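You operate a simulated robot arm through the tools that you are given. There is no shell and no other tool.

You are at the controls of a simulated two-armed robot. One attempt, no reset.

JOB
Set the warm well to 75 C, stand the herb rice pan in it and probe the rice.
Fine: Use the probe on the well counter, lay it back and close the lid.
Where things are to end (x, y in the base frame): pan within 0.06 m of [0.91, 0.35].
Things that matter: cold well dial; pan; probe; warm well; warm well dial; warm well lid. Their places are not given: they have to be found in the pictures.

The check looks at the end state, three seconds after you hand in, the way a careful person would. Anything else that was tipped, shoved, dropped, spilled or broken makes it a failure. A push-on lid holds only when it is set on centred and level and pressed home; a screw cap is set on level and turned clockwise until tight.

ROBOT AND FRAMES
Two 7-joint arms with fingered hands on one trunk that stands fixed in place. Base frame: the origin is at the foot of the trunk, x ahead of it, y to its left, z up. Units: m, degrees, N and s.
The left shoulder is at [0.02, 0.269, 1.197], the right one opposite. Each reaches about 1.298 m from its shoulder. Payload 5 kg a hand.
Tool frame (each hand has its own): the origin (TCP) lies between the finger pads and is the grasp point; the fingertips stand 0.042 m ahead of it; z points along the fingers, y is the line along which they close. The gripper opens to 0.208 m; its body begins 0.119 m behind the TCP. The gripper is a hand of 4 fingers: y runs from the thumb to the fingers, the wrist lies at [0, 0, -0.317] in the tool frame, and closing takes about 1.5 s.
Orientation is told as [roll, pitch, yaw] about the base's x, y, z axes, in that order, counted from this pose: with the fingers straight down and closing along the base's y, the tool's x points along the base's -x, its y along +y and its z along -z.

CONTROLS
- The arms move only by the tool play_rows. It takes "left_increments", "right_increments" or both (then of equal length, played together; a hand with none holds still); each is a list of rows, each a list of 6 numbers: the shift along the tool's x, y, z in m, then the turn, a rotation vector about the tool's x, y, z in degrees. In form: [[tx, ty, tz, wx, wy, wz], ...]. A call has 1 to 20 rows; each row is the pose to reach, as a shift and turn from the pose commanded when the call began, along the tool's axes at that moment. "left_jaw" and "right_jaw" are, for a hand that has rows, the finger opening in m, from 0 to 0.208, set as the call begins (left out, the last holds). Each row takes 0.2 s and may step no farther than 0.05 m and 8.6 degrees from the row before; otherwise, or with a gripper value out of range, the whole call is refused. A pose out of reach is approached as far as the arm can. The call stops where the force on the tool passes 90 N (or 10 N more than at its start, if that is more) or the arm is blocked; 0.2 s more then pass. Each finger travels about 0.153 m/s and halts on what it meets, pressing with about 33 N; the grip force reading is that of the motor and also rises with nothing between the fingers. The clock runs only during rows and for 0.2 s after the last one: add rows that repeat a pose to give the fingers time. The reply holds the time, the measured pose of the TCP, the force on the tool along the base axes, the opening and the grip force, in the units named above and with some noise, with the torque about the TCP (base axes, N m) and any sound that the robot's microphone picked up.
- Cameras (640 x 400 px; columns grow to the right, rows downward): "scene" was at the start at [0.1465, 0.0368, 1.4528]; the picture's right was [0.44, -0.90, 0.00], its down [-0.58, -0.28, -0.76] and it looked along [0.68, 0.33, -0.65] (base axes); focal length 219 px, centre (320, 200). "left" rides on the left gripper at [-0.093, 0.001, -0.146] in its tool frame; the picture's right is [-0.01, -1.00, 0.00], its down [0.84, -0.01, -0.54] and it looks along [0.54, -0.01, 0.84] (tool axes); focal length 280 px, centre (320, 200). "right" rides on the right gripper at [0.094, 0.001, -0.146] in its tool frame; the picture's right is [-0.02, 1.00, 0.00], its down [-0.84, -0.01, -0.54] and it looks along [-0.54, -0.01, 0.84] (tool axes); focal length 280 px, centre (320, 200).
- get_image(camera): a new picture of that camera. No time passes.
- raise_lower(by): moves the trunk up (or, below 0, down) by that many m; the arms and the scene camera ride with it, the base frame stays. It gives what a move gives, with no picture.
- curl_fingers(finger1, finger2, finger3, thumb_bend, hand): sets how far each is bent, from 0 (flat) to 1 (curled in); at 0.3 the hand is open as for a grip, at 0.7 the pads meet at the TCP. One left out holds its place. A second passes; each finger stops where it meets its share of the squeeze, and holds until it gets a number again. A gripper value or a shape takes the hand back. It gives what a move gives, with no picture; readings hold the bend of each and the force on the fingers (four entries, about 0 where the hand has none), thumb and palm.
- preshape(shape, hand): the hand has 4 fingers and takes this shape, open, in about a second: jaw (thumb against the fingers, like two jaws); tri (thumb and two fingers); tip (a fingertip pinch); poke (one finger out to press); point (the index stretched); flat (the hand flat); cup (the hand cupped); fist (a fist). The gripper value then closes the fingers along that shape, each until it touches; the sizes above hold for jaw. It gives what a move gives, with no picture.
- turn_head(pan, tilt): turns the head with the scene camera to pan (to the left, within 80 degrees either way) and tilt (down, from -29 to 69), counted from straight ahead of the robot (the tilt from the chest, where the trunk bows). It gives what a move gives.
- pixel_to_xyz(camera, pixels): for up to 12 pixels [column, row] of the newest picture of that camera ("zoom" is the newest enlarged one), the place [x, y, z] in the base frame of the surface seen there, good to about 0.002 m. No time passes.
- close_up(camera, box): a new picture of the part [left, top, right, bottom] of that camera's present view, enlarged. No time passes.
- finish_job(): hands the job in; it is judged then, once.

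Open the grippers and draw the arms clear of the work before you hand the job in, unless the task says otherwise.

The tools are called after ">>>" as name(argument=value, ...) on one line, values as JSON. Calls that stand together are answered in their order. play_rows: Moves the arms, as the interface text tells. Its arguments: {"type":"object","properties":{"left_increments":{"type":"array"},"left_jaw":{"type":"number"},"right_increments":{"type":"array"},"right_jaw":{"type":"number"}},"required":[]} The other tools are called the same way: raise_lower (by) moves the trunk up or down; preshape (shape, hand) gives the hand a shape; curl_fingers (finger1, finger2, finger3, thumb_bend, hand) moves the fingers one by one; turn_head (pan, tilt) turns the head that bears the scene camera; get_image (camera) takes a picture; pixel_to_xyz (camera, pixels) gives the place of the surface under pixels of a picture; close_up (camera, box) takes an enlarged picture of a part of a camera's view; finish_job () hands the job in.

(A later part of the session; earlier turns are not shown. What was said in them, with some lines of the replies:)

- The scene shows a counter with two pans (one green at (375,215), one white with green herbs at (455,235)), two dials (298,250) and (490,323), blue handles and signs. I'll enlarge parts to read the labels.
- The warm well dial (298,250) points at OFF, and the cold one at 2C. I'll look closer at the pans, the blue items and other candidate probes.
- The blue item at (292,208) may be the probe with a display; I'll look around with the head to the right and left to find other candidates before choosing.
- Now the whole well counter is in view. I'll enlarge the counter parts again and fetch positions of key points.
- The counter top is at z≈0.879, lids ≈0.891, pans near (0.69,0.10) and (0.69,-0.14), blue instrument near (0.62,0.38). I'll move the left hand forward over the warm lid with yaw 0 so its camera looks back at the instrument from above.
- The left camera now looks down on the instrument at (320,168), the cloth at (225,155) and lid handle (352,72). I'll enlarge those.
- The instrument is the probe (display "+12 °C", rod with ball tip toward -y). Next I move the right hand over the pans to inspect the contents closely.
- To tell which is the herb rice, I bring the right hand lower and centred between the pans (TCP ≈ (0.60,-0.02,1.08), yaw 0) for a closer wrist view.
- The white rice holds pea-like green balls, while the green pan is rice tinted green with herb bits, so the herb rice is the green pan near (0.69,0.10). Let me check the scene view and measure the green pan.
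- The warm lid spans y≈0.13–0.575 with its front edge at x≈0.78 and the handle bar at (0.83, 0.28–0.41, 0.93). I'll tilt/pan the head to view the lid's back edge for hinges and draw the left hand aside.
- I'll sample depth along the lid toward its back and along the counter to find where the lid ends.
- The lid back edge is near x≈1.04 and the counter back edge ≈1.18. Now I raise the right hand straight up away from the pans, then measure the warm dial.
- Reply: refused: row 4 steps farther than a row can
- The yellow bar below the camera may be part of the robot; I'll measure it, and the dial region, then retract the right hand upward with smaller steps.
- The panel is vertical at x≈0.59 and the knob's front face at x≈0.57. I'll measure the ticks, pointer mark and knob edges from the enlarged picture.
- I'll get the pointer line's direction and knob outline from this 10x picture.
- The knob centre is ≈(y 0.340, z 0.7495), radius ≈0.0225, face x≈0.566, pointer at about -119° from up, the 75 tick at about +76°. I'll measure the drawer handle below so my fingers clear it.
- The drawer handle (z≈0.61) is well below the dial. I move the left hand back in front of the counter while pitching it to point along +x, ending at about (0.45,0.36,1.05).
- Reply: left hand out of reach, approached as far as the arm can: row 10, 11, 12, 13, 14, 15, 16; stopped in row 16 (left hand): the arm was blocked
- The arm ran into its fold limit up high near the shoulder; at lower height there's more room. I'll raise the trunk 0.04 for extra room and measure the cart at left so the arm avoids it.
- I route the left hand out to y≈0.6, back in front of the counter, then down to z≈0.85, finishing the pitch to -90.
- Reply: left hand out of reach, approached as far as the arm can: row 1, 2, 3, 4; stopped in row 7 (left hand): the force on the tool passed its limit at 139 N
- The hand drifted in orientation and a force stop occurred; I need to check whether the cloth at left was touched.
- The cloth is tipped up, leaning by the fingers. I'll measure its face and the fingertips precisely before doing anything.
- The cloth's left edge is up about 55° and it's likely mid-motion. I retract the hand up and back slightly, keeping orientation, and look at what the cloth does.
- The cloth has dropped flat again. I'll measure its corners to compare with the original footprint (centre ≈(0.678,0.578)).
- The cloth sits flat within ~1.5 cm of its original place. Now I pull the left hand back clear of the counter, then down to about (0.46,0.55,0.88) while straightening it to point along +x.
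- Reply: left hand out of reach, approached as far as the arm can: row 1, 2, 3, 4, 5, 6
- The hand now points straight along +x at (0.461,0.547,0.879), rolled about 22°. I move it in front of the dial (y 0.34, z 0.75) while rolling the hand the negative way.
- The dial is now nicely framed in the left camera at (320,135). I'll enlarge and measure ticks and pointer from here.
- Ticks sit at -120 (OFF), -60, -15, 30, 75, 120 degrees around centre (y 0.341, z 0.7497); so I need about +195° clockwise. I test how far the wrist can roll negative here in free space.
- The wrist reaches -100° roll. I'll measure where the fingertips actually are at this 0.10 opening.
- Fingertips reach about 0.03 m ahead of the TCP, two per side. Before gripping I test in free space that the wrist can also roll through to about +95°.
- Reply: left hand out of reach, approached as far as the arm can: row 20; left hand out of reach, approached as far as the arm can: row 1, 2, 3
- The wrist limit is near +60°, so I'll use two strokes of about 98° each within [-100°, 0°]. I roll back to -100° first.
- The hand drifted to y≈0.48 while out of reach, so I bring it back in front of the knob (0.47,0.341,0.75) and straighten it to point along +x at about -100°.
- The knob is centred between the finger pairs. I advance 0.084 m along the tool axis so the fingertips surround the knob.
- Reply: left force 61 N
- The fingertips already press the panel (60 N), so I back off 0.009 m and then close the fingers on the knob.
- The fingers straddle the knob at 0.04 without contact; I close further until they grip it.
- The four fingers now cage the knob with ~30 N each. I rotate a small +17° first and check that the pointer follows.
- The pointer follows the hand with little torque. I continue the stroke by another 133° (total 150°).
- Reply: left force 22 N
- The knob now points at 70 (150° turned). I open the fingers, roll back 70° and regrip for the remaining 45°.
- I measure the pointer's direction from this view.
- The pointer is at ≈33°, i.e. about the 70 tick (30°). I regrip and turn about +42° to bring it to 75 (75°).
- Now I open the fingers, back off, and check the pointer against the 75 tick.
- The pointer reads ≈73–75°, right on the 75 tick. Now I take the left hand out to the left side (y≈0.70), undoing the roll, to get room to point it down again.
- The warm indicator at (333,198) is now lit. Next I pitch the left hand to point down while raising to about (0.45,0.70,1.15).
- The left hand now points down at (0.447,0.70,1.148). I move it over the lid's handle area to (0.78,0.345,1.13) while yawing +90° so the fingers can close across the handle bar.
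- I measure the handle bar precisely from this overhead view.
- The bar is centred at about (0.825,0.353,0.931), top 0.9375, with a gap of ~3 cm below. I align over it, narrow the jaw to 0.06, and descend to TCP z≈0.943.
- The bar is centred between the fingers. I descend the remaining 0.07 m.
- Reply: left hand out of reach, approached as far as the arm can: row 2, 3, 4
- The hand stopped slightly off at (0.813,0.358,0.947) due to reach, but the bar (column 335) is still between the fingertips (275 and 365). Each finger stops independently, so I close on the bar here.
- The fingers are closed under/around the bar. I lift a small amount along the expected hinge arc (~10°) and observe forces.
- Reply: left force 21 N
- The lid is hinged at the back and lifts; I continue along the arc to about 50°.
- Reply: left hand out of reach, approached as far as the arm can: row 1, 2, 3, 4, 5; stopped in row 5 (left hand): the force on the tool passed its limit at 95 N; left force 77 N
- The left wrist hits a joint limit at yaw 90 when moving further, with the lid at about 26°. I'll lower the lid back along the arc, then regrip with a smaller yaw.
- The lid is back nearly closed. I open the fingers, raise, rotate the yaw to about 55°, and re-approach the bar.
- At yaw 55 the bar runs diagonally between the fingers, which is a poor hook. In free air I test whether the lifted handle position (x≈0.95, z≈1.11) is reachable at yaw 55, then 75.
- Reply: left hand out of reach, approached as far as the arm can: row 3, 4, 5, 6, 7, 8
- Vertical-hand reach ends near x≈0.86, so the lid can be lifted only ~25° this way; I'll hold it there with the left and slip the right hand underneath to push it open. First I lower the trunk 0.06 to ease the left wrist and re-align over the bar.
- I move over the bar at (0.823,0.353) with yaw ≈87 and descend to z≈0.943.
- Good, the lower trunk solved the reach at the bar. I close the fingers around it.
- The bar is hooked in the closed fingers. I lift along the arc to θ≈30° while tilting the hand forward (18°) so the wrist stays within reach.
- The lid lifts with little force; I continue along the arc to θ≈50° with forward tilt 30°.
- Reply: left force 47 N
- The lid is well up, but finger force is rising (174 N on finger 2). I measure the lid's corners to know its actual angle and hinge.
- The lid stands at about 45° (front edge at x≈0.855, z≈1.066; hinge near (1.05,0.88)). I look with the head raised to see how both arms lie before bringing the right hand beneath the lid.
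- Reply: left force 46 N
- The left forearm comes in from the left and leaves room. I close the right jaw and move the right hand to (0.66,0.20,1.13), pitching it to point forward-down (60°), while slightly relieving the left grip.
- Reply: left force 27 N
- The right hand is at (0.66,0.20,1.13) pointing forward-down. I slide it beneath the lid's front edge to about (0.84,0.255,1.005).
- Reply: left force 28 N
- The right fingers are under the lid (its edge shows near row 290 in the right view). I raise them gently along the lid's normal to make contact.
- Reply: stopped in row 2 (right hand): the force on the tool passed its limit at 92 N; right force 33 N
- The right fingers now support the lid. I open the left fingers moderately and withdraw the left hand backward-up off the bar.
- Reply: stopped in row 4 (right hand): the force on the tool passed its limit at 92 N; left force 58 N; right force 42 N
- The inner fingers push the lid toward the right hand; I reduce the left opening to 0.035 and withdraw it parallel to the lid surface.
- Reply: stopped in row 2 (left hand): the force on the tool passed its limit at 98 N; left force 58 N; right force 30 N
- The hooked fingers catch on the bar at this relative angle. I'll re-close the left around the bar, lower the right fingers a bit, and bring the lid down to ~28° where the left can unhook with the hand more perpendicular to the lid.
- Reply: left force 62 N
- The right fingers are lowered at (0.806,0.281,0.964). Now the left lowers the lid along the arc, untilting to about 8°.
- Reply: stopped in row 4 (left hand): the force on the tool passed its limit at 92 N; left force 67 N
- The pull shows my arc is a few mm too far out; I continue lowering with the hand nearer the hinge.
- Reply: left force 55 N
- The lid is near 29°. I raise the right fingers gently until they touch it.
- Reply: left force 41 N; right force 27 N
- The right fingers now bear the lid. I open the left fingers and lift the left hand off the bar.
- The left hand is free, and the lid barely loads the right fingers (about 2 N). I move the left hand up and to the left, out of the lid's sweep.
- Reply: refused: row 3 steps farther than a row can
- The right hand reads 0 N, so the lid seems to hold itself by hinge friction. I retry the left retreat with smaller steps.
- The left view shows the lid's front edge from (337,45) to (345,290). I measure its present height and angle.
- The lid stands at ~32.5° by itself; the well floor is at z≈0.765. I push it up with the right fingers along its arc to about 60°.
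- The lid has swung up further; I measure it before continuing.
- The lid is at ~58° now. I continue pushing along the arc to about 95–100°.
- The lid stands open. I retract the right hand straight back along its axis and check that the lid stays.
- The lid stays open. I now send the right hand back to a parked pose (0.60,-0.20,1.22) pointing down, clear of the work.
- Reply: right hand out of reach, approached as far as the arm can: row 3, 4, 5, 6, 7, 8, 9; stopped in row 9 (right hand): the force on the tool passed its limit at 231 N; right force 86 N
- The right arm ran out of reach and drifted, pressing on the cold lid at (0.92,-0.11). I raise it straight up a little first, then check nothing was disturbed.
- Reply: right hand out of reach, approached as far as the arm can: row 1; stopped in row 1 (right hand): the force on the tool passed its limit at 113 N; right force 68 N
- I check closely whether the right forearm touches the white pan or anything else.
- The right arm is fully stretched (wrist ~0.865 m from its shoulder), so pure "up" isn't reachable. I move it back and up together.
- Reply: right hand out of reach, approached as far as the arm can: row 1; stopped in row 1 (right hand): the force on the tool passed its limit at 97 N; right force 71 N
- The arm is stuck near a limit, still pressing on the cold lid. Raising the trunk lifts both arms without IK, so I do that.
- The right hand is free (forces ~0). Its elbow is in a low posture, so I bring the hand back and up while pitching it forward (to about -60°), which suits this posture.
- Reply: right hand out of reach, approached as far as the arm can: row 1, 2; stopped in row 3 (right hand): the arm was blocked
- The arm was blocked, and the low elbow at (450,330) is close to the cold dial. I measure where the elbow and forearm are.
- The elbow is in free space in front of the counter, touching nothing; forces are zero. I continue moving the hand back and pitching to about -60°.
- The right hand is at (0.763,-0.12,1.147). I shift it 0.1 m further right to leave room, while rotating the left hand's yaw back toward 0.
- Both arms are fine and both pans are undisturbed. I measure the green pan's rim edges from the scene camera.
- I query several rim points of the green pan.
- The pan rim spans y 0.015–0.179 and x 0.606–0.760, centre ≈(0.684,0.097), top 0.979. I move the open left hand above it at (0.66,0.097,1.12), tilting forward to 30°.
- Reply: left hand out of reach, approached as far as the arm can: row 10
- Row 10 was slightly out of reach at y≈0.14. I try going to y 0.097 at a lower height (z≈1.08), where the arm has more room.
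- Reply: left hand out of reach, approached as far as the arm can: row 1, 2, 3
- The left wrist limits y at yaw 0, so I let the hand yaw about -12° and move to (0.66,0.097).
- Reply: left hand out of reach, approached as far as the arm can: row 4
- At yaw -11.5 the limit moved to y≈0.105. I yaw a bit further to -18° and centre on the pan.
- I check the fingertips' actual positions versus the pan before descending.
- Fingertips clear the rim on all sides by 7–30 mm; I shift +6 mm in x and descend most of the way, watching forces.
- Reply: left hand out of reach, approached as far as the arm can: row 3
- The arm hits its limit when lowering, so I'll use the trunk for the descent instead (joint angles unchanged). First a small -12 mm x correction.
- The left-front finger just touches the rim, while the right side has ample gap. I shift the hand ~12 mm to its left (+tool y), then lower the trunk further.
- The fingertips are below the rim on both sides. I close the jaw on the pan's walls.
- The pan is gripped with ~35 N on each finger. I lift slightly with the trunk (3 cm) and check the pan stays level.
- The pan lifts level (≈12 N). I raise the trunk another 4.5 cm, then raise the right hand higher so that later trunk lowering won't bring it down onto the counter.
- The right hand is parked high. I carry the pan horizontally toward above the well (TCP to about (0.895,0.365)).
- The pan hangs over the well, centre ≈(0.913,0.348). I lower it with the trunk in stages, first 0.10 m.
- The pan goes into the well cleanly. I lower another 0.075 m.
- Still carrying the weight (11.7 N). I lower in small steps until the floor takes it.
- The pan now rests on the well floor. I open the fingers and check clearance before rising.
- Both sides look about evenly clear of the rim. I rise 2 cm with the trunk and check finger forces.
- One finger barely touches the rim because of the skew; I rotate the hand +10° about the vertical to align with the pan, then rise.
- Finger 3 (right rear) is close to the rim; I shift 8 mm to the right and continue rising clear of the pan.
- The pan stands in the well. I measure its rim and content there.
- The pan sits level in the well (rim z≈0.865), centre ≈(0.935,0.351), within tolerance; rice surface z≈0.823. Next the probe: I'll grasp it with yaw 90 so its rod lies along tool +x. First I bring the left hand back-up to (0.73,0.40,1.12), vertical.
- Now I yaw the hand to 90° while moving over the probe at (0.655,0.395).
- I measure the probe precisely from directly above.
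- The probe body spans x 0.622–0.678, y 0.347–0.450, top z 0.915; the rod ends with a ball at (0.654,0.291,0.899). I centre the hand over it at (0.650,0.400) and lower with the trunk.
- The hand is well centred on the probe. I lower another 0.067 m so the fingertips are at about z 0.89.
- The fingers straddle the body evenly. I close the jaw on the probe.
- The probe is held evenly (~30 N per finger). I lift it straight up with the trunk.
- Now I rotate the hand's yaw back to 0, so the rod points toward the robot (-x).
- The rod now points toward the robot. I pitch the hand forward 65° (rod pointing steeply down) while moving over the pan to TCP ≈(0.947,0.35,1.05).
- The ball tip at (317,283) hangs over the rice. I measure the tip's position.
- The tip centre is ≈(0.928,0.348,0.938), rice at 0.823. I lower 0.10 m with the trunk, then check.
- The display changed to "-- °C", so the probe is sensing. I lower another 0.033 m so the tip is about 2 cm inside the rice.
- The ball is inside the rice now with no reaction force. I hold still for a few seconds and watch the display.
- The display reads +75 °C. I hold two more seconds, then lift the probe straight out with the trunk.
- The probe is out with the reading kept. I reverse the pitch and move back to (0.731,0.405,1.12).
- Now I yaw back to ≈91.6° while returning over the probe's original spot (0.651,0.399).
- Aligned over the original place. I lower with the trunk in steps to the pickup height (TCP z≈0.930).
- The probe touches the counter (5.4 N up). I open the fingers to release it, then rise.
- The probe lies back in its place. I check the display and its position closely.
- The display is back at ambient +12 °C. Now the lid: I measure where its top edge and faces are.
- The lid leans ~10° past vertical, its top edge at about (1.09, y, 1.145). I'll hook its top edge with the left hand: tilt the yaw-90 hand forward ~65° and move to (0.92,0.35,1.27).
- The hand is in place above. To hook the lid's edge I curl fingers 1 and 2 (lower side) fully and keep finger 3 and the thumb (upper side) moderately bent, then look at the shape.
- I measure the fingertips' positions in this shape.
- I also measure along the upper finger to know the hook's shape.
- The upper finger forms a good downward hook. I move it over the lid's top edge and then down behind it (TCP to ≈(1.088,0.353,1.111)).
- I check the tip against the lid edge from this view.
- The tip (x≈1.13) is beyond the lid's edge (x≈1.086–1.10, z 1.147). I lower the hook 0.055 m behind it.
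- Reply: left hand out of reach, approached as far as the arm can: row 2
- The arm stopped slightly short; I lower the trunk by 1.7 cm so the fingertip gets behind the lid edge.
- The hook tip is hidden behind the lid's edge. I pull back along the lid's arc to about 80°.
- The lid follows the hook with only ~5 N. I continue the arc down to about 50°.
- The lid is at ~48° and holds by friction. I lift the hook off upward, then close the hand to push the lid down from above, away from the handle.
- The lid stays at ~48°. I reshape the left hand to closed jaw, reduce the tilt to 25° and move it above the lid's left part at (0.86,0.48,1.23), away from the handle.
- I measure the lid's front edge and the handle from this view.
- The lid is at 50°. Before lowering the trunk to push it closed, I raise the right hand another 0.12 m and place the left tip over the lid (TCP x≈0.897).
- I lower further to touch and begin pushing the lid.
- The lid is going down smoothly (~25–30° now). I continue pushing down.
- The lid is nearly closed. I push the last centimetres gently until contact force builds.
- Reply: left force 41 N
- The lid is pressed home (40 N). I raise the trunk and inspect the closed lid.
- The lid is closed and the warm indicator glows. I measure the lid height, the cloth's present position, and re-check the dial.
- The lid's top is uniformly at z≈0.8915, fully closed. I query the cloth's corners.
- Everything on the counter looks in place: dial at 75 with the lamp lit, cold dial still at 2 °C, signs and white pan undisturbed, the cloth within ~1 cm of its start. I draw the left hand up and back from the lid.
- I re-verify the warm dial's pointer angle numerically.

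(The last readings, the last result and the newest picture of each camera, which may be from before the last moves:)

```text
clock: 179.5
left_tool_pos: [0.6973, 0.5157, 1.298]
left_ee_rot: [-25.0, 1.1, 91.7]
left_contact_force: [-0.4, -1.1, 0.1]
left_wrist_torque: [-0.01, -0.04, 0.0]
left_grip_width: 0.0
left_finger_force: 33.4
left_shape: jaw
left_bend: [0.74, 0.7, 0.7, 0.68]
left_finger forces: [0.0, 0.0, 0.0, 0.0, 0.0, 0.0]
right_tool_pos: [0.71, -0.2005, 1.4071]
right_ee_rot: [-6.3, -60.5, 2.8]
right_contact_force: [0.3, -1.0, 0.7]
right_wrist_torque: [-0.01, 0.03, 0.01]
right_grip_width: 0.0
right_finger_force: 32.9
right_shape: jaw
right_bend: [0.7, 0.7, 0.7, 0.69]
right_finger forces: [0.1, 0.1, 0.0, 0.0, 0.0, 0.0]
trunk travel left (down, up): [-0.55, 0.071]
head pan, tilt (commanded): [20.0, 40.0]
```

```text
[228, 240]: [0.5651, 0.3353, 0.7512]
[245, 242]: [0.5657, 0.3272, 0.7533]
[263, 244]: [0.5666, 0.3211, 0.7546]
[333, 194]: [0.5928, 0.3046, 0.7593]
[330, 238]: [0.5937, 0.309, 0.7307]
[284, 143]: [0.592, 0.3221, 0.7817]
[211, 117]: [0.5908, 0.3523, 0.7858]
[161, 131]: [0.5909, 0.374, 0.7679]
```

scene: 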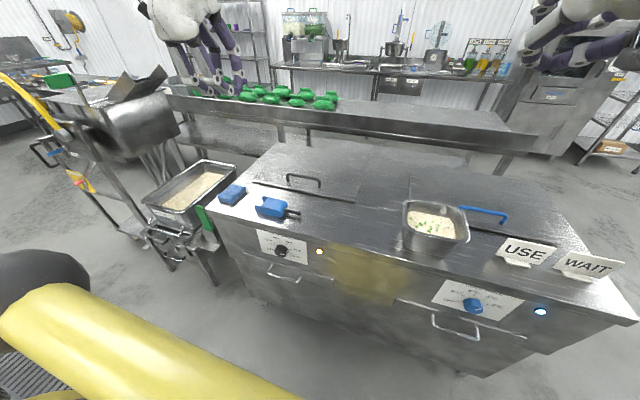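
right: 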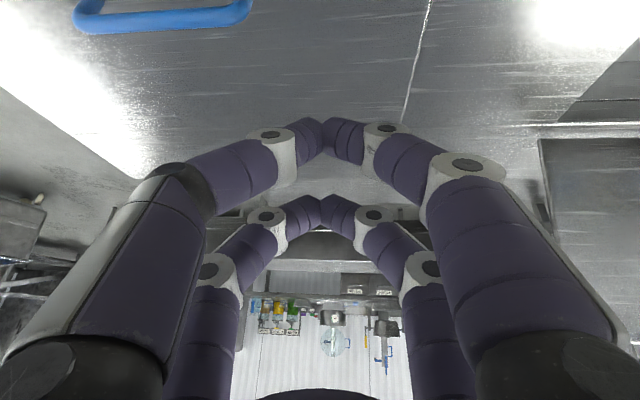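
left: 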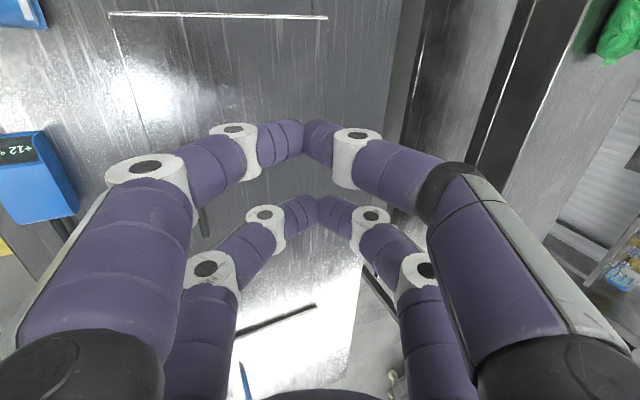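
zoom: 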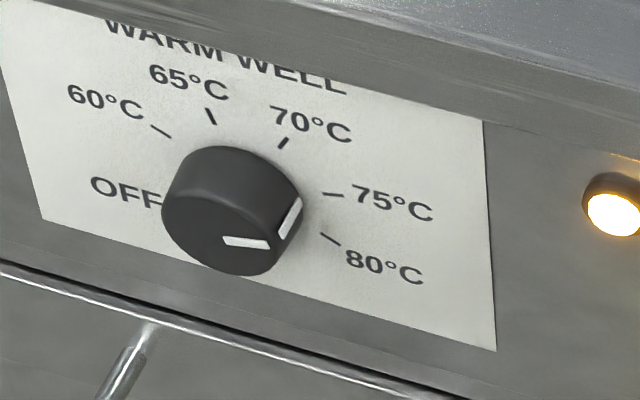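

The pointer is at ≈76°, on the 75 tick. Finally I open both hands and draw them farther clear of the counter.

>>> play_rows(left_increments=[[-0.0086, 0.0285, -0.0271, 0, 0, 0], [-0.0173, 0.057, -0.0542, 0, 0, 0], [-0.0259, 0.0855, -0.0812, 0, 0, 0], [-0.0345, 0.114, -0.1083, 0, 0, 0], [-0.0345, 0.114, -0.1083, 0, 0, 0], [-0.0345, 0.114, -0.1083, 0, 0, 0]], left_jaw=0.208, right_increments=[[0.0075, -0.01, -0.013, 0, 0, 0], [0.015, -0.02, -0.026, 0, 0, 0], [0.0225, -0.03, -0.039, 0, 0, 0], [0.03, -0.04, -0.052, 0, 0, 0], [0.03, -0.04, -0.052, 0, 0, 0], [0.03, -0.04, -0.052, 0, 0, 0]], right_jaw=0.208)

>>> get_image(camera="scene")

>>> get_image(camera="left")

>>> get_image(camera="right")

```text
clock: 180.9
left_tool_pos: [0.5475, 0.5462, 1.3497]
left_ee_rot: [-24.9, 1.0, 91.7]
left_contact_force: [-0.1, -0.6, -0.5]
left_wrist_torque: [0.0, -0.01, -0.01]
left_grip_width: 0.208
left_finger_force: 0.0
left_shape: jaw
left_bend: [0.3, 0.3, 0.3, 0.3]
left_finger forces: [0.0, 0.1, 0.0, 0.0, 0.1, 0.0]
right_tool_pos: [0.649, -0.2374, 1.4075]
right_ee_rot: [-6.3, -60.5, 2.8]
right_contact_force: [0.8, 0.2, 0.7]
right_wrist_torque: [0.01, 0.01, -0.03]
right_grip_width: 0.208
right_finger_force: 0.1
right_shape: jaw
right_bend: [0.3, 0.3, 0.3, 0.3]
right_finger forces: [0.1, 0.0, 0.1, 0.0, 0.1, 0.0]
trunk travel left (down, up): [-0.55, 0.071]
head pan, tilt (commanded): [20.0, 40.0]
```

```text
taken
```

scene: 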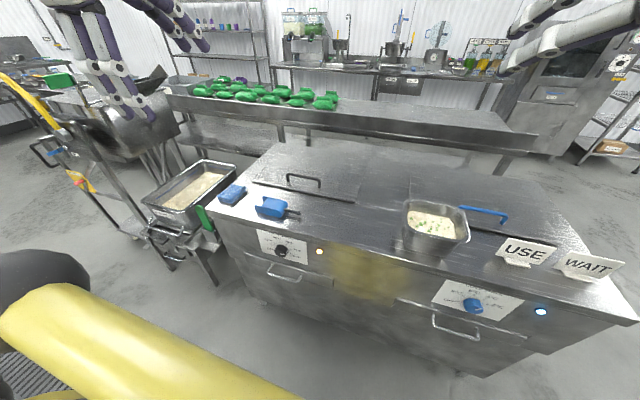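

```text
taken
```

left: 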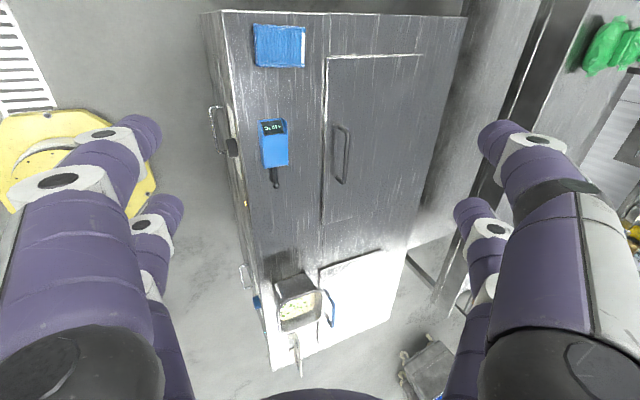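

```text
taken
```

right: 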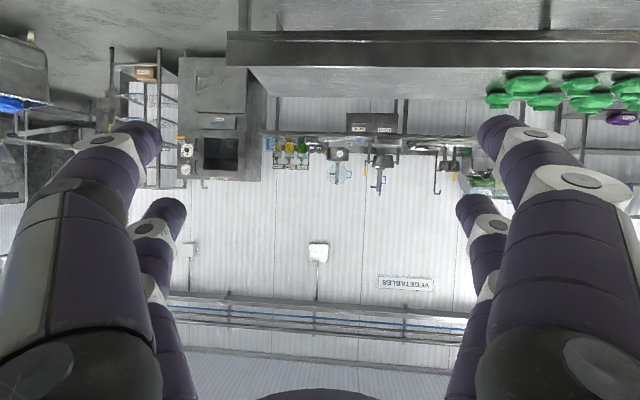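

Both hands are open and clear. The lid is closed over the herb rice pan, the dial is on 75, and the probe is back on the counter. I hand in the job.

>>> finish_job()

```text
The job is handed in.
```

The job is handed in: the warm well is on 75 °C, the herb rice pan stands in it, the rice was probed at +75 °C, and the lid is closed.

- **Dial:** the pointer measures about 76° round the dial and the 75 tick about 75°. The warm well lamp is lit. The cold well dial still points at 2 °C.
- **Pan:** I took the pan of green-tinted rice as the herb rice; the other pan holds white rice with what look like peas. No label confirmed this. Its centre is at about [0.935, 0.351], roughly 0.025 m from the target, and it stands level.
- **Probe:** it held +75 °C in the rice for a few seconds. It now lies back within about 1 cm of where it started and reads +12 °C again.
- **Lid:** I pressed it home, and its top is level along the whole surface.

Two things were touched that should not have been:

- **Blue cloth:** while I was repositioning the left arm, its hand tipped the folded blue cloth. It fell back flat, about 1 cm from its original place, and I left it there.
- **Cold well lid:** the right hand pressed briefly on the closed lid when that arm ran out of reach. The lid stayed shut, and the last pictures show nothing displaced around it.
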